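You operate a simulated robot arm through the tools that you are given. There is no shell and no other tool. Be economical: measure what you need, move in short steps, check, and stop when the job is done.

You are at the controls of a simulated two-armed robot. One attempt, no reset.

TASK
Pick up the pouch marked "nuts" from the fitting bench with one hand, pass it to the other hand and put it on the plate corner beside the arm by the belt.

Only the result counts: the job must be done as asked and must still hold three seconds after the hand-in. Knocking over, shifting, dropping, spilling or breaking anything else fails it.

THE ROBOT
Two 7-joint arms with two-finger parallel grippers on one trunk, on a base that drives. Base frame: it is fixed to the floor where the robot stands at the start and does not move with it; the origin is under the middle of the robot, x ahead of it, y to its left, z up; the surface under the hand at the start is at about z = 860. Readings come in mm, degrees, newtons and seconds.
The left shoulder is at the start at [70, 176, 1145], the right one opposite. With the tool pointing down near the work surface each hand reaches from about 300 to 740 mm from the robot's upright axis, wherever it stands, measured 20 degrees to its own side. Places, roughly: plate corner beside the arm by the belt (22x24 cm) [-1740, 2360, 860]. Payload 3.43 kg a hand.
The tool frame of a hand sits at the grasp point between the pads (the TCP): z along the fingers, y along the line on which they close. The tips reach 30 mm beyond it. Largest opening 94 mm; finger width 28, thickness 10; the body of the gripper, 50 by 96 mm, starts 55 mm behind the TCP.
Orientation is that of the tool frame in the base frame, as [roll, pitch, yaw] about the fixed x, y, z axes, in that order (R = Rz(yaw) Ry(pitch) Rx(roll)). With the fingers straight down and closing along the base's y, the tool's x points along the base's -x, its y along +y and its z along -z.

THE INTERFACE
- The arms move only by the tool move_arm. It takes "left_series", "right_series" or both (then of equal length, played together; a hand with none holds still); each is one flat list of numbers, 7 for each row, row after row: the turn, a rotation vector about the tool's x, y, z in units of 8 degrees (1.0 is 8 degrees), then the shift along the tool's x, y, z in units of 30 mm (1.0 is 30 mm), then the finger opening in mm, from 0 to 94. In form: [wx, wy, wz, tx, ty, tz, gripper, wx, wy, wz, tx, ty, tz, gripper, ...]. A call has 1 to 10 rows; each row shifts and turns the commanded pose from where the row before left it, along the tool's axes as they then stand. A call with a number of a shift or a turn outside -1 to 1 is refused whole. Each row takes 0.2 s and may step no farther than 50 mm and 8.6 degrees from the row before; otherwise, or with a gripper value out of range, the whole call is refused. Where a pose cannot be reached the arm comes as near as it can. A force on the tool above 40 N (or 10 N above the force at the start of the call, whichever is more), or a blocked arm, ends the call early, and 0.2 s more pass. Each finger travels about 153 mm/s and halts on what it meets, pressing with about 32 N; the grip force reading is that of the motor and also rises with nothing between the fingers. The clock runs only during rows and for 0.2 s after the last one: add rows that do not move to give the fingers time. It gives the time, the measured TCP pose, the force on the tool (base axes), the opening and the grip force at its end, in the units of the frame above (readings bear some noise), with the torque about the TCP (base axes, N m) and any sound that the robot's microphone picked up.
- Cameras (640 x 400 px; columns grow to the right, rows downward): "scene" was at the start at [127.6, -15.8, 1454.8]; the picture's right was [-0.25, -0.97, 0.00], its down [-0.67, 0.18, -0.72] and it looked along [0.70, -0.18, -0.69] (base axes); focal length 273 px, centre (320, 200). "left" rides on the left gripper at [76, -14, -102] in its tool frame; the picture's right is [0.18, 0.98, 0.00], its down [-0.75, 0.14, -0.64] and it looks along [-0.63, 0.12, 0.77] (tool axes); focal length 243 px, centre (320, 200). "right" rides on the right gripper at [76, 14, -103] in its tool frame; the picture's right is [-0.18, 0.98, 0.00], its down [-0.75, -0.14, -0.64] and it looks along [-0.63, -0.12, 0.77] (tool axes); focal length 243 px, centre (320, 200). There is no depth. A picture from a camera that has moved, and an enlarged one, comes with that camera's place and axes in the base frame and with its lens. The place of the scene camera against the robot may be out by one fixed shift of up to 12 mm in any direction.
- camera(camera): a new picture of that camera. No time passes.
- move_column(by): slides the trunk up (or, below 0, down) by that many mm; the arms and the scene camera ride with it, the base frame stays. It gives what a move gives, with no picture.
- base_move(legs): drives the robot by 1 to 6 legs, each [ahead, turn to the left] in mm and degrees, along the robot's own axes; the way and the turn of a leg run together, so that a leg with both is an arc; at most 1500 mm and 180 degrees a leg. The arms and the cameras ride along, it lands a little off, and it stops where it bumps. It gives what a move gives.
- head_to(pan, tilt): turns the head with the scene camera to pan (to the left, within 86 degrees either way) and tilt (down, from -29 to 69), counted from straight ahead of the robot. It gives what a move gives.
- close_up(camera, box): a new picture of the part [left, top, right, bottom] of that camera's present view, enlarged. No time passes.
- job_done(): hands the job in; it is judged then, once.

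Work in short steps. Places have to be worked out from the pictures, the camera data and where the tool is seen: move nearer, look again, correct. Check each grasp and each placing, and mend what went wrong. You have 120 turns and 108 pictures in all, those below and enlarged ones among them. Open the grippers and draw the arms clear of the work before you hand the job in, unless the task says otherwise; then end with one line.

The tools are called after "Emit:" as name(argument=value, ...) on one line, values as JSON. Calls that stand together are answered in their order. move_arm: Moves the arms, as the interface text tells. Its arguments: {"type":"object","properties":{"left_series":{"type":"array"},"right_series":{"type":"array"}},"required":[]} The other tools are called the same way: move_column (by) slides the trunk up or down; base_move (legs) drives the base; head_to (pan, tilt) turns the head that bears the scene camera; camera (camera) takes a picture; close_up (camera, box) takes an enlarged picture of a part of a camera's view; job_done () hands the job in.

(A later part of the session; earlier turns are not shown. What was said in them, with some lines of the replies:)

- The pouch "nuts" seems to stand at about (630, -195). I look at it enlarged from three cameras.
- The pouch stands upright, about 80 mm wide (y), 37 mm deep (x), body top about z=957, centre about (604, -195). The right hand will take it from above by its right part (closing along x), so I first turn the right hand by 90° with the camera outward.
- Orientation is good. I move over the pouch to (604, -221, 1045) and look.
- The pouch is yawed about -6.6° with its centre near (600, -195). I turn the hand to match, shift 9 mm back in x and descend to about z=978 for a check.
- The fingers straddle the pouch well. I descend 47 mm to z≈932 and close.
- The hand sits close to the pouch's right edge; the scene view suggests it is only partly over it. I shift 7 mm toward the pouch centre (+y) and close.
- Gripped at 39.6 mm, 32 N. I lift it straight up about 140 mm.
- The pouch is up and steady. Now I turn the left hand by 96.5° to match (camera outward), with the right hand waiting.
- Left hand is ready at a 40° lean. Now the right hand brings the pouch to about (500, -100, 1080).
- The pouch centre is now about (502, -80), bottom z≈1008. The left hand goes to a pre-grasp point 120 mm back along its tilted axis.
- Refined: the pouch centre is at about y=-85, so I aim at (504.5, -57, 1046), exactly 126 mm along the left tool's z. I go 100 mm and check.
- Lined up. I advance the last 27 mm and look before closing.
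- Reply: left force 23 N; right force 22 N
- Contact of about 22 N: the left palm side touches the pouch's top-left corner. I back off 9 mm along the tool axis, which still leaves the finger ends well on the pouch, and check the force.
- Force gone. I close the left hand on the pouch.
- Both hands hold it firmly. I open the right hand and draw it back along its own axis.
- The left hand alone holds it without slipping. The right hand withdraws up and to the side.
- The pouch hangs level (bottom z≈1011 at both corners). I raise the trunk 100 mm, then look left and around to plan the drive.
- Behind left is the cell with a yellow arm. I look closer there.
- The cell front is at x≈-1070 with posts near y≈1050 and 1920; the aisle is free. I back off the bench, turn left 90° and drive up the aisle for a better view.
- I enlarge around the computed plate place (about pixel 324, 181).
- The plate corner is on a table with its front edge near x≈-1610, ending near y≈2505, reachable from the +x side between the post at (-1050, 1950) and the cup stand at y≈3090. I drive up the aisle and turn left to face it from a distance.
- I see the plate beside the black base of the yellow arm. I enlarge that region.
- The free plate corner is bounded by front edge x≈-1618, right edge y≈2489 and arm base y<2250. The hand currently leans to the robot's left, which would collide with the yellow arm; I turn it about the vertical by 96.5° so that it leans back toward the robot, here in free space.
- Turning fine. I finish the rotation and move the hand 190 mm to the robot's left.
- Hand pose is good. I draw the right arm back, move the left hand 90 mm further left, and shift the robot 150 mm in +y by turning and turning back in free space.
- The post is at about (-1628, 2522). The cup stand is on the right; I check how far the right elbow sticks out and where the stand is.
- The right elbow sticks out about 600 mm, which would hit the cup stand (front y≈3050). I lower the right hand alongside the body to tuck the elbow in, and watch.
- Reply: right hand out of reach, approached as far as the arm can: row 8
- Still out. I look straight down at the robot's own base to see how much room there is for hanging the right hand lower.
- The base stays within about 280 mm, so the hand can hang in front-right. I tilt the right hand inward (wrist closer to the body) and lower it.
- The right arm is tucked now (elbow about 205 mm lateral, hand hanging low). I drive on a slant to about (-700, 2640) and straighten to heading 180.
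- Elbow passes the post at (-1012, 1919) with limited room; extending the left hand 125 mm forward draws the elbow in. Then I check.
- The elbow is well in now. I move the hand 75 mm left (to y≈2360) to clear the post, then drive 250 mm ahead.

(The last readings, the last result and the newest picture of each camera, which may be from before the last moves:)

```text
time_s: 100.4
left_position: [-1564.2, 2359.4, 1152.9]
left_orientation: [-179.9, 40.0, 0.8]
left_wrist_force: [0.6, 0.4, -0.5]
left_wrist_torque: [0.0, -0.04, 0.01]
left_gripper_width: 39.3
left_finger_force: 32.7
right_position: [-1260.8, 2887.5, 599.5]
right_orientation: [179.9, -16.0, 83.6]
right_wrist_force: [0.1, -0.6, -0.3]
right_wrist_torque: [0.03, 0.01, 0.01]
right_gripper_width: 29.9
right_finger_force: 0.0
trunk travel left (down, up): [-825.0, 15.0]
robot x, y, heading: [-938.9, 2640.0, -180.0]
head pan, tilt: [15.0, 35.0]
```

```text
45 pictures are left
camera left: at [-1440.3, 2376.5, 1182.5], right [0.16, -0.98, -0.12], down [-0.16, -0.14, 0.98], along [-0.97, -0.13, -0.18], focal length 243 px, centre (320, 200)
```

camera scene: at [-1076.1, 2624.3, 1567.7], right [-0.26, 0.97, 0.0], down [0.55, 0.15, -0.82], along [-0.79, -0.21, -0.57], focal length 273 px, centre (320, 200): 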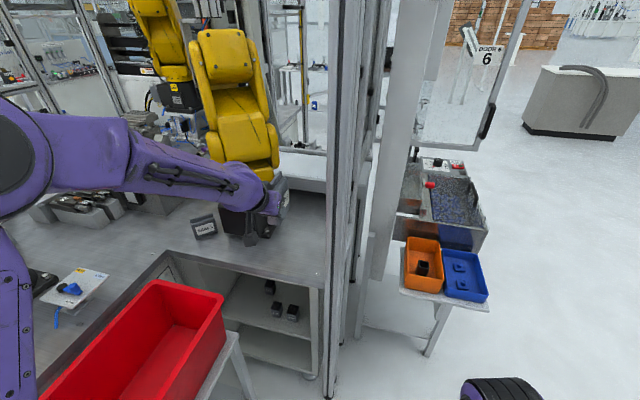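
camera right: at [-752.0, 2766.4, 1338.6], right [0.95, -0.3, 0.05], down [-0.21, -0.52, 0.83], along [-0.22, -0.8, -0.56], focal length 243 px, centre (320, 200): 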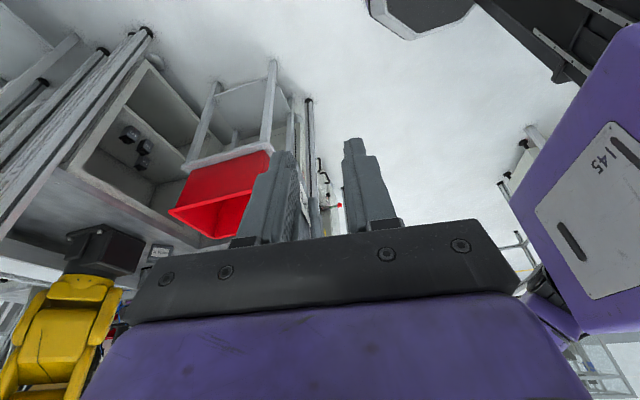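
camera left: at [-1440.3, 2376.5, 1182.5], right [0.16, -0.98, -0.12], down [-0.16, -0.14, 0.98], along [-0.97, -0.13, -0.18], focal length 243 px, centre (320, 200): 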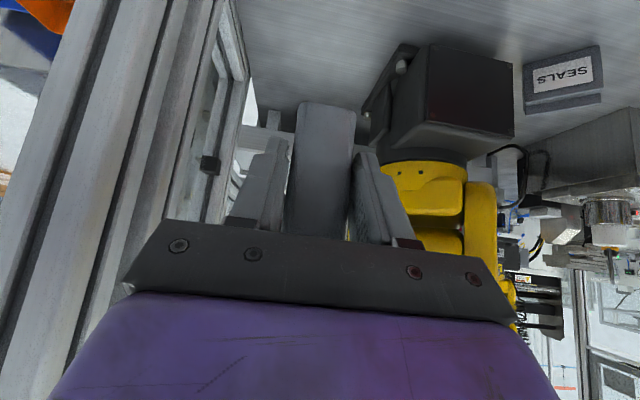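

Clear on both sides: post to the right, yellow arm base to the left at y≤2245. I drive 130 mm more, bringing the hand over the plate.

Emit:
base_move(legs=[[130, 0]])

Emit:
camera(camera="scene")

Emit:
camera(camera="left")

```text
time_s: 101.6
left_position: [-1692.6, 2360.4, 1152.8]
left_orientation: [-179.9, 40.1, 0.8]
left_wrist_force: [0.1, -1.1, 0.1]
left_wrist_torque: [0.03, 0.02, 0.0]
left_gripper_width: 39.1
left_finger_force: 32.5
right_position: [-1390.2, 2886.0, 600.8]
right_orientation: [-179.9, -15.9, 83.5]
right_wrist_force: [-0.4, 0.5, -0.5]
right_wrist_torque: [-0.01, -0.01, -0.02]
right_gripper_width: 30.0
right_finger_force: 0.1
trunk travel left (down, up): [-825.0, 15.0]
robot x, y, heading: [-1070.3, 2642.6, -180.0]
head pan, tilt: [15.0, 35.0]
```

```text
44 pictures are left
camera scene: at [-1204.5, 2624.2, 1567.9], right [-0.26, 0.97, 0.0], down [0.55, 0.15, -0.82], along [-0.79, -0.21, -0.57], focal length 273 px, centre (320, 200)
```

scene: 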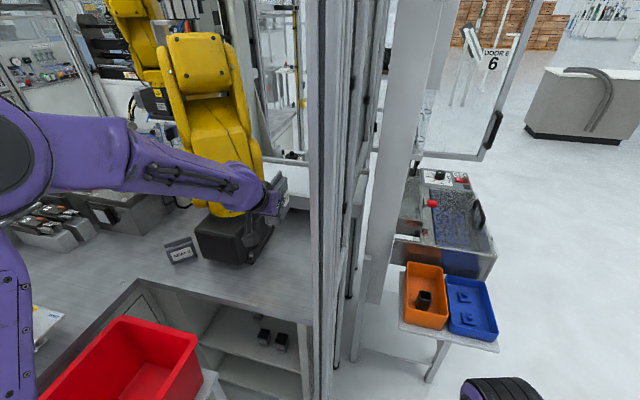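

```text
43 pictures are left
camera left: at [-1569.1, 2376.2, 1183.2], right [0.16, -0.98, -0.12], down [-0.16, -0.14, 0.98], along [-0.97, -0.13, -0.18], focal length 243 px, centre (320, 200)
```

left: 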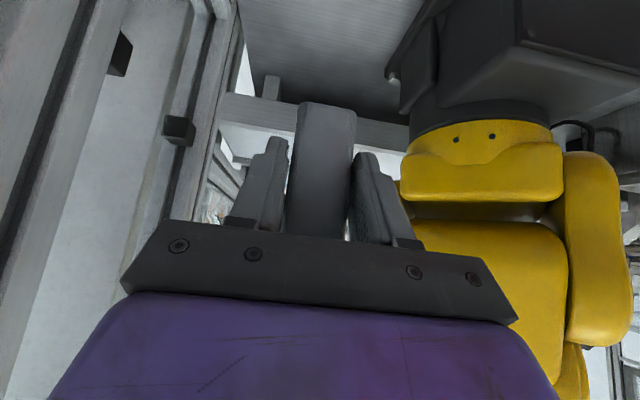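

The hand is over the plate corner. I descend 200 mm (with 10 mm more ahead) to leave the pouch about 50 mm above the plate.

Emit:
move_arm(left_series=[0, 0, 0, 0.404, 0, 0.532, 10, 0, 0, 0, 0.404, 0, 0.532, 10, 0, 0, 0, 0.404, 0, 0.532, 10, 0, 0, 0, 0.404, 0, 0.532, 10, 0, 0, 0, 0.404, 0, 0.532, 10, 0, 0, 0, 0.404, 0, 0.532, 10, 0, 0, 0, 0.404, 0, 0.532, 10, 0, 0, 0, 0.404, 0, 0.532, 10, 0, 0, 0, 0.404, 0, 0.532, 10, 0, 0, 0, 0.404, 0, 0.532, 10])

Emit:
head_to(pan=20, tilt=45)

Emit:
camera(camera="scene")

Emit:
camera(camera="left")

```text
time_s: 103.8
left_position: [-1705.9, 2361.0, 950.9]
left_orientation: [-180.0, 40.0, 0.9]
left_wrist_force: [-0.5, 0.6, -1.5]
left_wrist_torque: [0.0, -0.05, 0.02]
left_gripper_width: 39.3
left_finger_force: 31.9
right_position: [-1391.4, 2886.9, 600.6]
right_orientation: [-179.9, -15.9, 83.6]
right_wrist_force: [0.0, -0.1, -0.1]
right_wrist_torque: [0.01, 0.03, -0.01]
right_gripper_width: 29.8
right_finger_force: 0.1
trunk travel left (down, up): [-825.0, 15.0]
robot x, y, heading: [-1067.4, 2640.1, -180.0]
head pan, tilt: [15.0, 35.0]
```

```text
time_s: 104.6
left_position: [-1705.8, 2361.7, 953.2]
left_orientation: [-180.0, 40.0, 0.9]
left_wrist_force: [-0.7, -0.4, -0.9]
left_wrist_torque: [0.03, -0.01, 0.01]
left_gripper_width: 39.1
left_finger_force: 31.9
right_position: [-1391.2, 2887.3, 598.9]
right_orientation: [180.0, -15.9, 83.6]
right_wrist_force: [0.2, 0.4, 0.5]
right_wrist_torque: [0.0, -0.01, 0.0]
right_gripper_width: 30.0
right_finger_force: 0.0
trunk travel left (down, up): [-825.0, 15.0]
robot x, y, heading: [-1065.4, 2639.5, -179.9]
head pan, tilt: [20.0, 45.0]
```

```text
42 pictures are left
camera scene: at [-1197.7, 2619.3, 1552.9], right [-0.34, 0.94, 0.0], down [0.66, 0.24, -0.71], along [-0.66, -0.24, -0.71], focal length 273 px, centre (320, 200)
```

scene: 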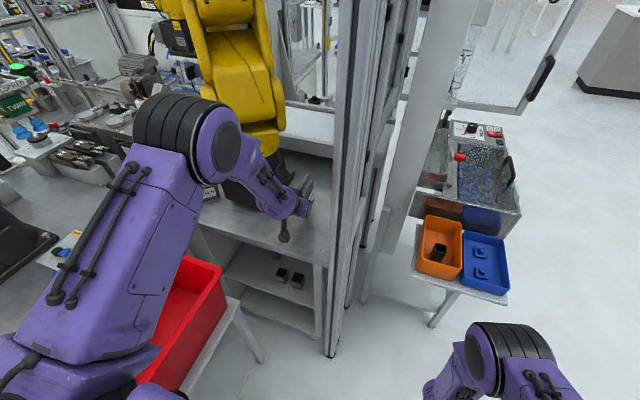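

```text
41 pictures are left
camera left: at [-1581.1, 2377.3, 982.6], right [0.16, -0.98, -0.12], down [-0.16, -0.14, 0.98], along [-0.97, -0.13, -0.18], focal length 243 px, centre (320, 200)
```

left: 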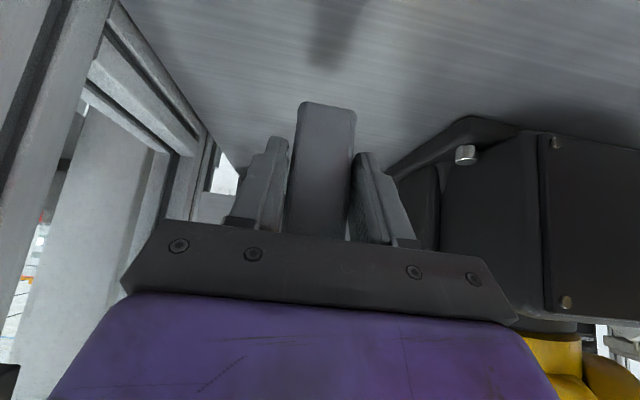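

Plate below is clear. I lower 42 mm and read the force before the final millimetres.

Emit:
move_arm(left_series=[0, 0, 0, 0.257, 0, 0.306, 10, 0, 0, 0, 0.257, 0, 0.306, 10, 0, 0, 0, 0.257, 0, 0.306, 10, 0, 0, 0, 0.064, 0, 0.077, 10, 0, 0, 0, 0.064, 0, 0.077, 10, 0, 0, 0, 0, 0, 0, 10])

Emit:
camera(camera="left")

Emit:
close_up(camera="scene", box=[230, 130, 350, 280])

```text
time_s: 106.0
left_position: [-1705.1, 2359.4, 911.5]
left_orientation: [180.0, 40.3, 1.0]
left_wrist_force: [-1.2, -0.8, 6.5]
left_wrist_torque: [-0.05, 0.03, 0.01]
left_gripper_width: 39.4
left_finger_force: 31.9
right_position: [-1391.2, 2886.8, 600.1]
right_orientation: [-179.9, -16.0, 83.7]
right_wrist_force: [0.6, 0.4, -0.3]
right_wrist_torque: [0.02, -0.01, -0.01]
right_gripper_width: 30.1
right_finger_force: 0.1
trunk travel left (down, up): [-825.0, 15.0]
robot x, y, heading: [-1069.7, 2639.8, -179.8]
head pan, tilt: [20.0, 45.0]
```

```text
40 pictures are left
camera left: at [-1580.8, 2376.2, 941.4], right [0.16, -0.98, -0.12], down [-0.16, -0.14, 0.98], along [-0.97, -0.13, -0.18], focal length 243 px, centre (320, 200)
```

left: 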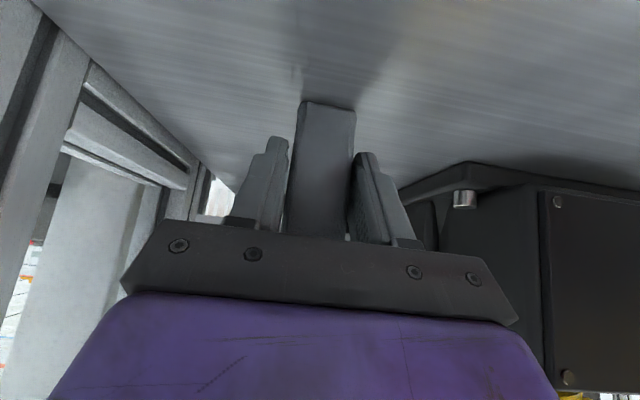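

```text
2.67 times, centred on (290, 205) of scene
camera zoom: at [-1196.4, 2619.6, 1553.1], right [-0.34, 0.94, 0.0], down [0.66, 0.24, -0.71], along [-0.66, -0.24, -0.71], focal length 729 px, centre (400, 187)
```

zoom: 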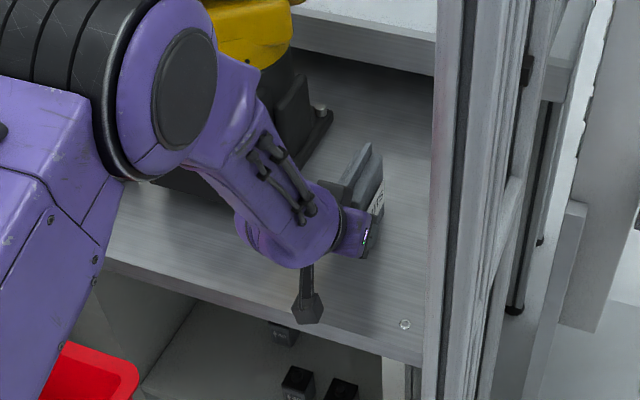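

Contact at about 6.5 N with z=911.5; the small torque suggests the near bottom edge touches first. I look more closely at how it sits.

Emit:
close_up(camera="scene", box=[280, 170, 344, 230])

Emit:
close_up(camera="left", box=[240, 70, 400, 170])

```text
6.67 times, centred on (312, 200) of scene
camera zoom: at [-1196.4, 2619.6, 1553.1], right [-0.34, 0.94, 0.0], down [0.66, 0.24, -0.71], along [-0.66, -0.24, -0.71], focal length 1822 px, centre (373, 200)
```

zoom: 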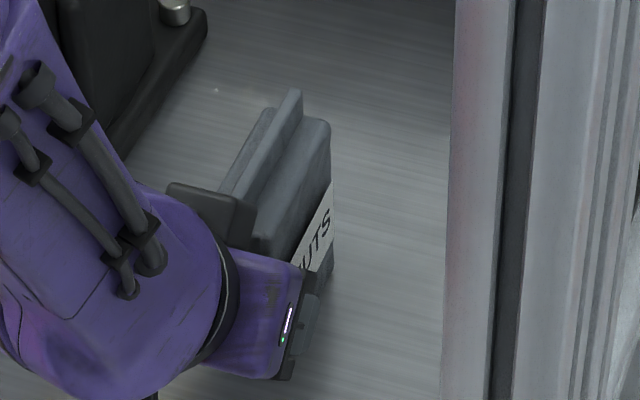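

```text
4.00 times, centred on (320, 120) of left
camera zoom: at [-1580.8, 2376.2, 941.4], right [0.16, -0.98, -0.12], down [-0.16, -0.14, 0.98], along [-0.97, -0.13, -0.18], focal length 970 px, centre (320, 520)
```

zoom: 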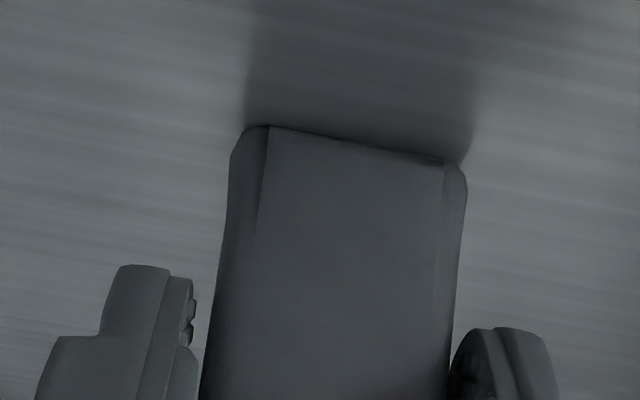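

The pouch is upright within a couple of degrees and touching the plate. I lower 1.5 mm more, hold and read the load.

Emit:
move_arm(left_series=[0, 0, 0, 0.032, 0, 0.038, 10, 0, 0, 0, 0, 0, 0, 10])

```text
time_s: 106.6
left_position: [-1706.0, 2360.1, 911.6]
left_orientation: [179.9, 40.3, 0.9]
left_wrist_force: [-3.3, -2.1, 18.0]
left_wrist_torque: [-0.07, 0.15, 0.02]
left_gripper_width: 39.4
left_finger_force: 31.7
right_position: [-1390.4, 2886.7, 600.8]
right_orientation: [-179.9, -15.9, 83.5]
right_wrist_force: [0.3, 0.1, 0.5]
right_wrist_torque: [0.04, 0.01, -0.02]
right_gripper_width: 29.9
right_finger_force: 0.1
trunk travel left (down, up): [-825.0, 15.0]
robot x, y, heading: [-1066.1, 2639.3, -179.9]
head pan, tilt: [20.0, 45.0]
```

Firm contact. I relieve the press by 1.5 mm and open the fingers gradually.

Emit:
move_arm(left_series=[0, 0, 0, -0.032, 0, -0.038, 10, 0, 0, 0, 0, 0, 0, 34, 0, 0, 0, 0, 0, 0, 44, 0, 0, 0, 0, 0, 0, 56, 0, 0, 0, 0, 0, 0, 70, 0, 0, 0, 0, 0, 0, 84, 0, 0, 0, 0, 0, 0, 84])

Emit:
camera(camera="left")

Emit:
close_up(camera="scene", box=[280, 170, 344, 230])

```text
time_s: 108.2
left_position: [-1705.0, 2359.1, 907.6]
left_orientation: [-180.0, 40.0, 0.9]
left_wrist_force: [0.4, -0.2, 0.2]
left_wrist_torque: [0.02, 0.0, -0.03]
left_gripper_width: 83.8
left_finger_force: 0.0
right_position: [-1391.3, 2886.7, 599.9]
right_orientation: [-180.0, -15.9, 83.5]
right_wrist_force: [0.0, -0.2, 0.2]
right_wrist_torque: [0.02, -0.05, 0.0]
right_gripper_width: 30.0
right_finger_force: 0.1
trunk travel left (down, up): [-825.0, 15.0]
robot x, y, heading: [-1069.9, 2641.6, -180.1]
head pan, tilt: [20.0, 45.0]
```

```text
36 pictures are left
camera left: at [-1580.8, 2376.2, 940.2], right [0.16, -0.98, -0.12], down [-0.16, -0.14, 0.98], along [-0.97, -0.13, -0.18], focal length 243 px, centre (320, 200)
```

left: 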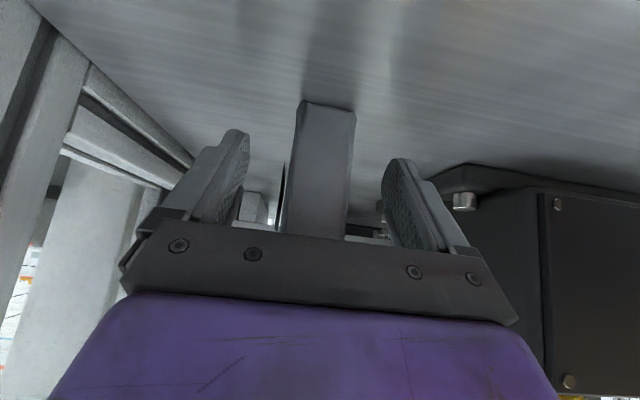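

```text
6.67 times, centred on (312, 200) of scene
camera zoom: at [-1197.5, 2619.3, 1552.9], right [-0.34, 0.94, 0.0], down [0.66, 0.24, -0.71], along [-0.66, -0.24, -0.71], focal length 1822 px, centre (373, 200)
```

zoom: 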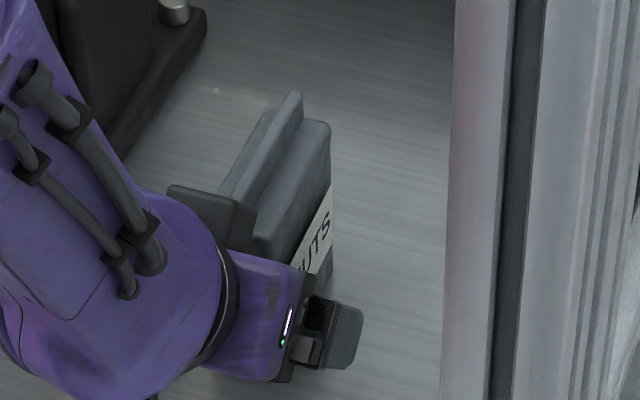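

The pouch stands free and upright. I withdraw the left hand along its own axis.

Emit:
move_arm(left_series=[0, 0, 0, 0, 0, -0.4, 84, 0, 0, 0, 0, 0, -0.6, 84, 0, 0, 0, 0, 0, -0.8, 84, 0, 0, 0, 0, 0, -0.8, 84, 0, 0, 0, 0, 0, -0.8, 84, 0, 0, 0, 0, 0, -0.8, 84, 0, 0, 0, 0, 0, -0.8, 84, 0, 0, 0, 0, 0, -0.8, 84, 0, 0, 0, 0, 0, 0, 84])

Emit:
camera(camera="scene")

Emit:
camera(camera="left")

```text
time_s: 110.2
left_position: [-1593.0, 2360.8, 1041.7]
left_orientation: [180.0, 40.0, 0.9]
left_wrist_force: [-0.3, 0.2, -0.1]
left_wrist_torque: [0.0, -0.05, 0.0]
left_gripper_width: 84.0
left_finger_force: 0.1
right_position: [-1391.3, 2886.2, 600.3]
right_orientation: [-180.0, -15.9, 83.7]
right_wrist_force: [0.2, 0.5, 1.1]
right_wrist_torque: [-0.02, 0.0, 0.02]
right_gripper_width: 30.0
right_finger_force: 0.1
trunk travel left (down, up): [-825.0, 15.0]
robot x, y, heading: [-1066.7, 2639.9, -180.0]
head pan, tilt: [20.0, 45.0]
```

```text
34 pictures are left
camera scene: at [-1198.5, 2619.2, 1552.8], right [-0.34, 0.94, 0.0], down [0.66, 0.24, -0.71], along [-0.66, -0.24, -0.71], focal length 273 px, centre (320, 200)
```

scene: 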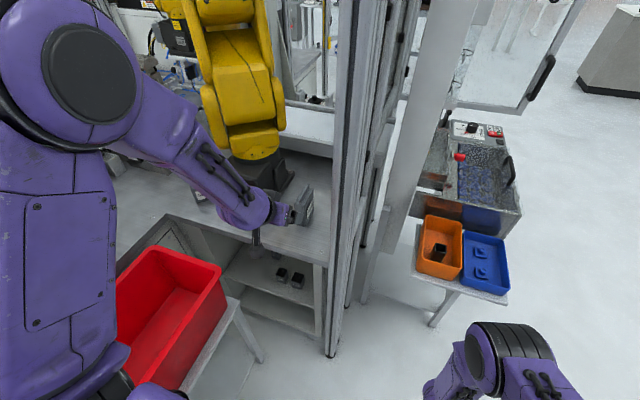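

```text
33 pictures are left
camera left: at [-1468.8, 2377.9, 1072.6], right [0.16, -0.98, -0.12], down [-0.16, -0.14, 0.98], along [-0.97, -0.13, -0.18], focal length 243 px, centre (320, 200)
```

left: 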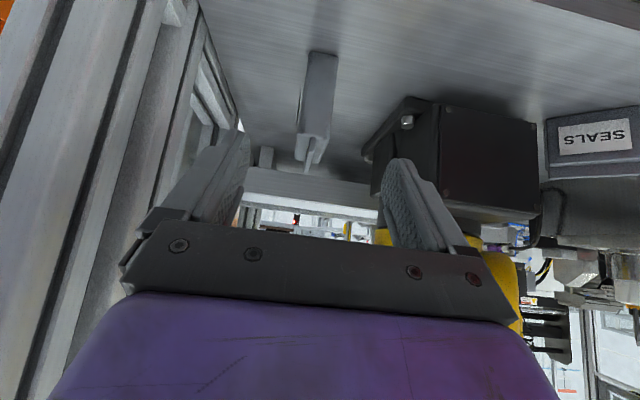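

The pouch stands upright at about (-1750, 2362), on target. I raise the left hand another 75 mm, open the right gripper, and take a last look.

Emit:
move_arm(left_series=[0, 0, 0, -0.53, 0, -0.63, 90, 0, 0, 0, -0.53, 0, -0.63, 90, 0, 0, 0, -0.53, 0, -0.63, 90, 0, 0, 0, 0, 0, 0, 90], right_series=[0, 0, 0, 0, 0, 0, 50, 0, 0, 0, 0, 0, 0, 70, 0, 0, 0, 0, 0, 0, 90, 0, 0, 0, 0, 0, 0, 90])

Emit:
camera(camera="left")

Emit:
camera(camera="scene")

```text
time_s: 111.2
left_position: [-1593.6, 2361.1, 1118.6]
left_orientation: [-179.8, 39.9, 0.9]
left_wrist_force: [-0.6, -0.5, 0.4]
left_wrist_torque: [0.0, -0.01, -0.02]
left_gripper_width: 90.0
left_finger_force: 0.2
right_position: [-1391.2, 2886.9, 600.3]
right_orientation: [180.0, -15.8, 83.5]
right_wrist_force: [0.9, 0.0, 1.1]
right_wrist_torque: [0.01, -0.01, 0.0]
right_gripper_width: 90.1
right_finger_force: 0.1
trunk travel left (down, up): [-825.0, 15.0]
robot x, y, heading: [-1066.3, 2638.7, -179.8]
head pan, tilt: [20.0, 45.0]
```

```text
32 pictures are left
camera left: at [-1469.0, 2377.8, 1147.7], right [0.16, -0.98, -0.12], down [-0.16, -0.14, 0.98], along [-0.97, -0.13, -0.18], focal length 243 px, centre (320, 200)
```

left: 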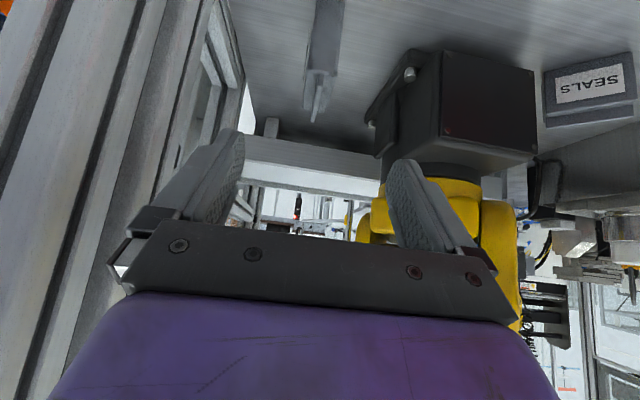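

```text
31 pictures are left
camera scene: at [-1197.9, 2619.2, 1552.8], right [-0.34, 0.94, 0.0], down [0.66, 0.24, -0.71], along [-0.66, -0.24, -0.71], focal length 273 px, centre (320, 200)
```

scene: 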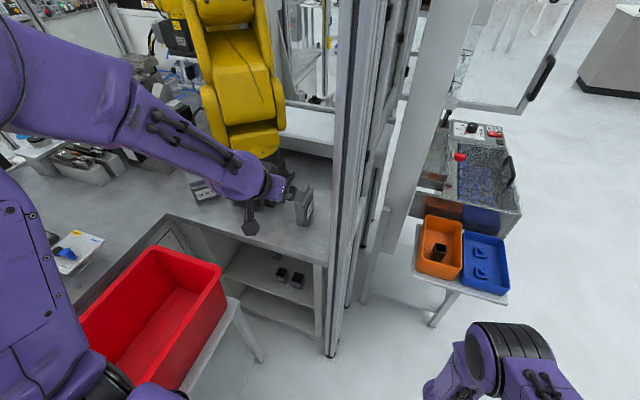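

The pouch stands on the plate corner, both grippers are open and clear, and nothing else has been touched. I hand the job in.

Emit:
job_done()

```text
The job is handed in.
```

I picked up the "nuts" pouch with the right hand and passed it to the left. It now stands upright on the plate corner beside the arm by the belt, with both grippers open and clear of it.
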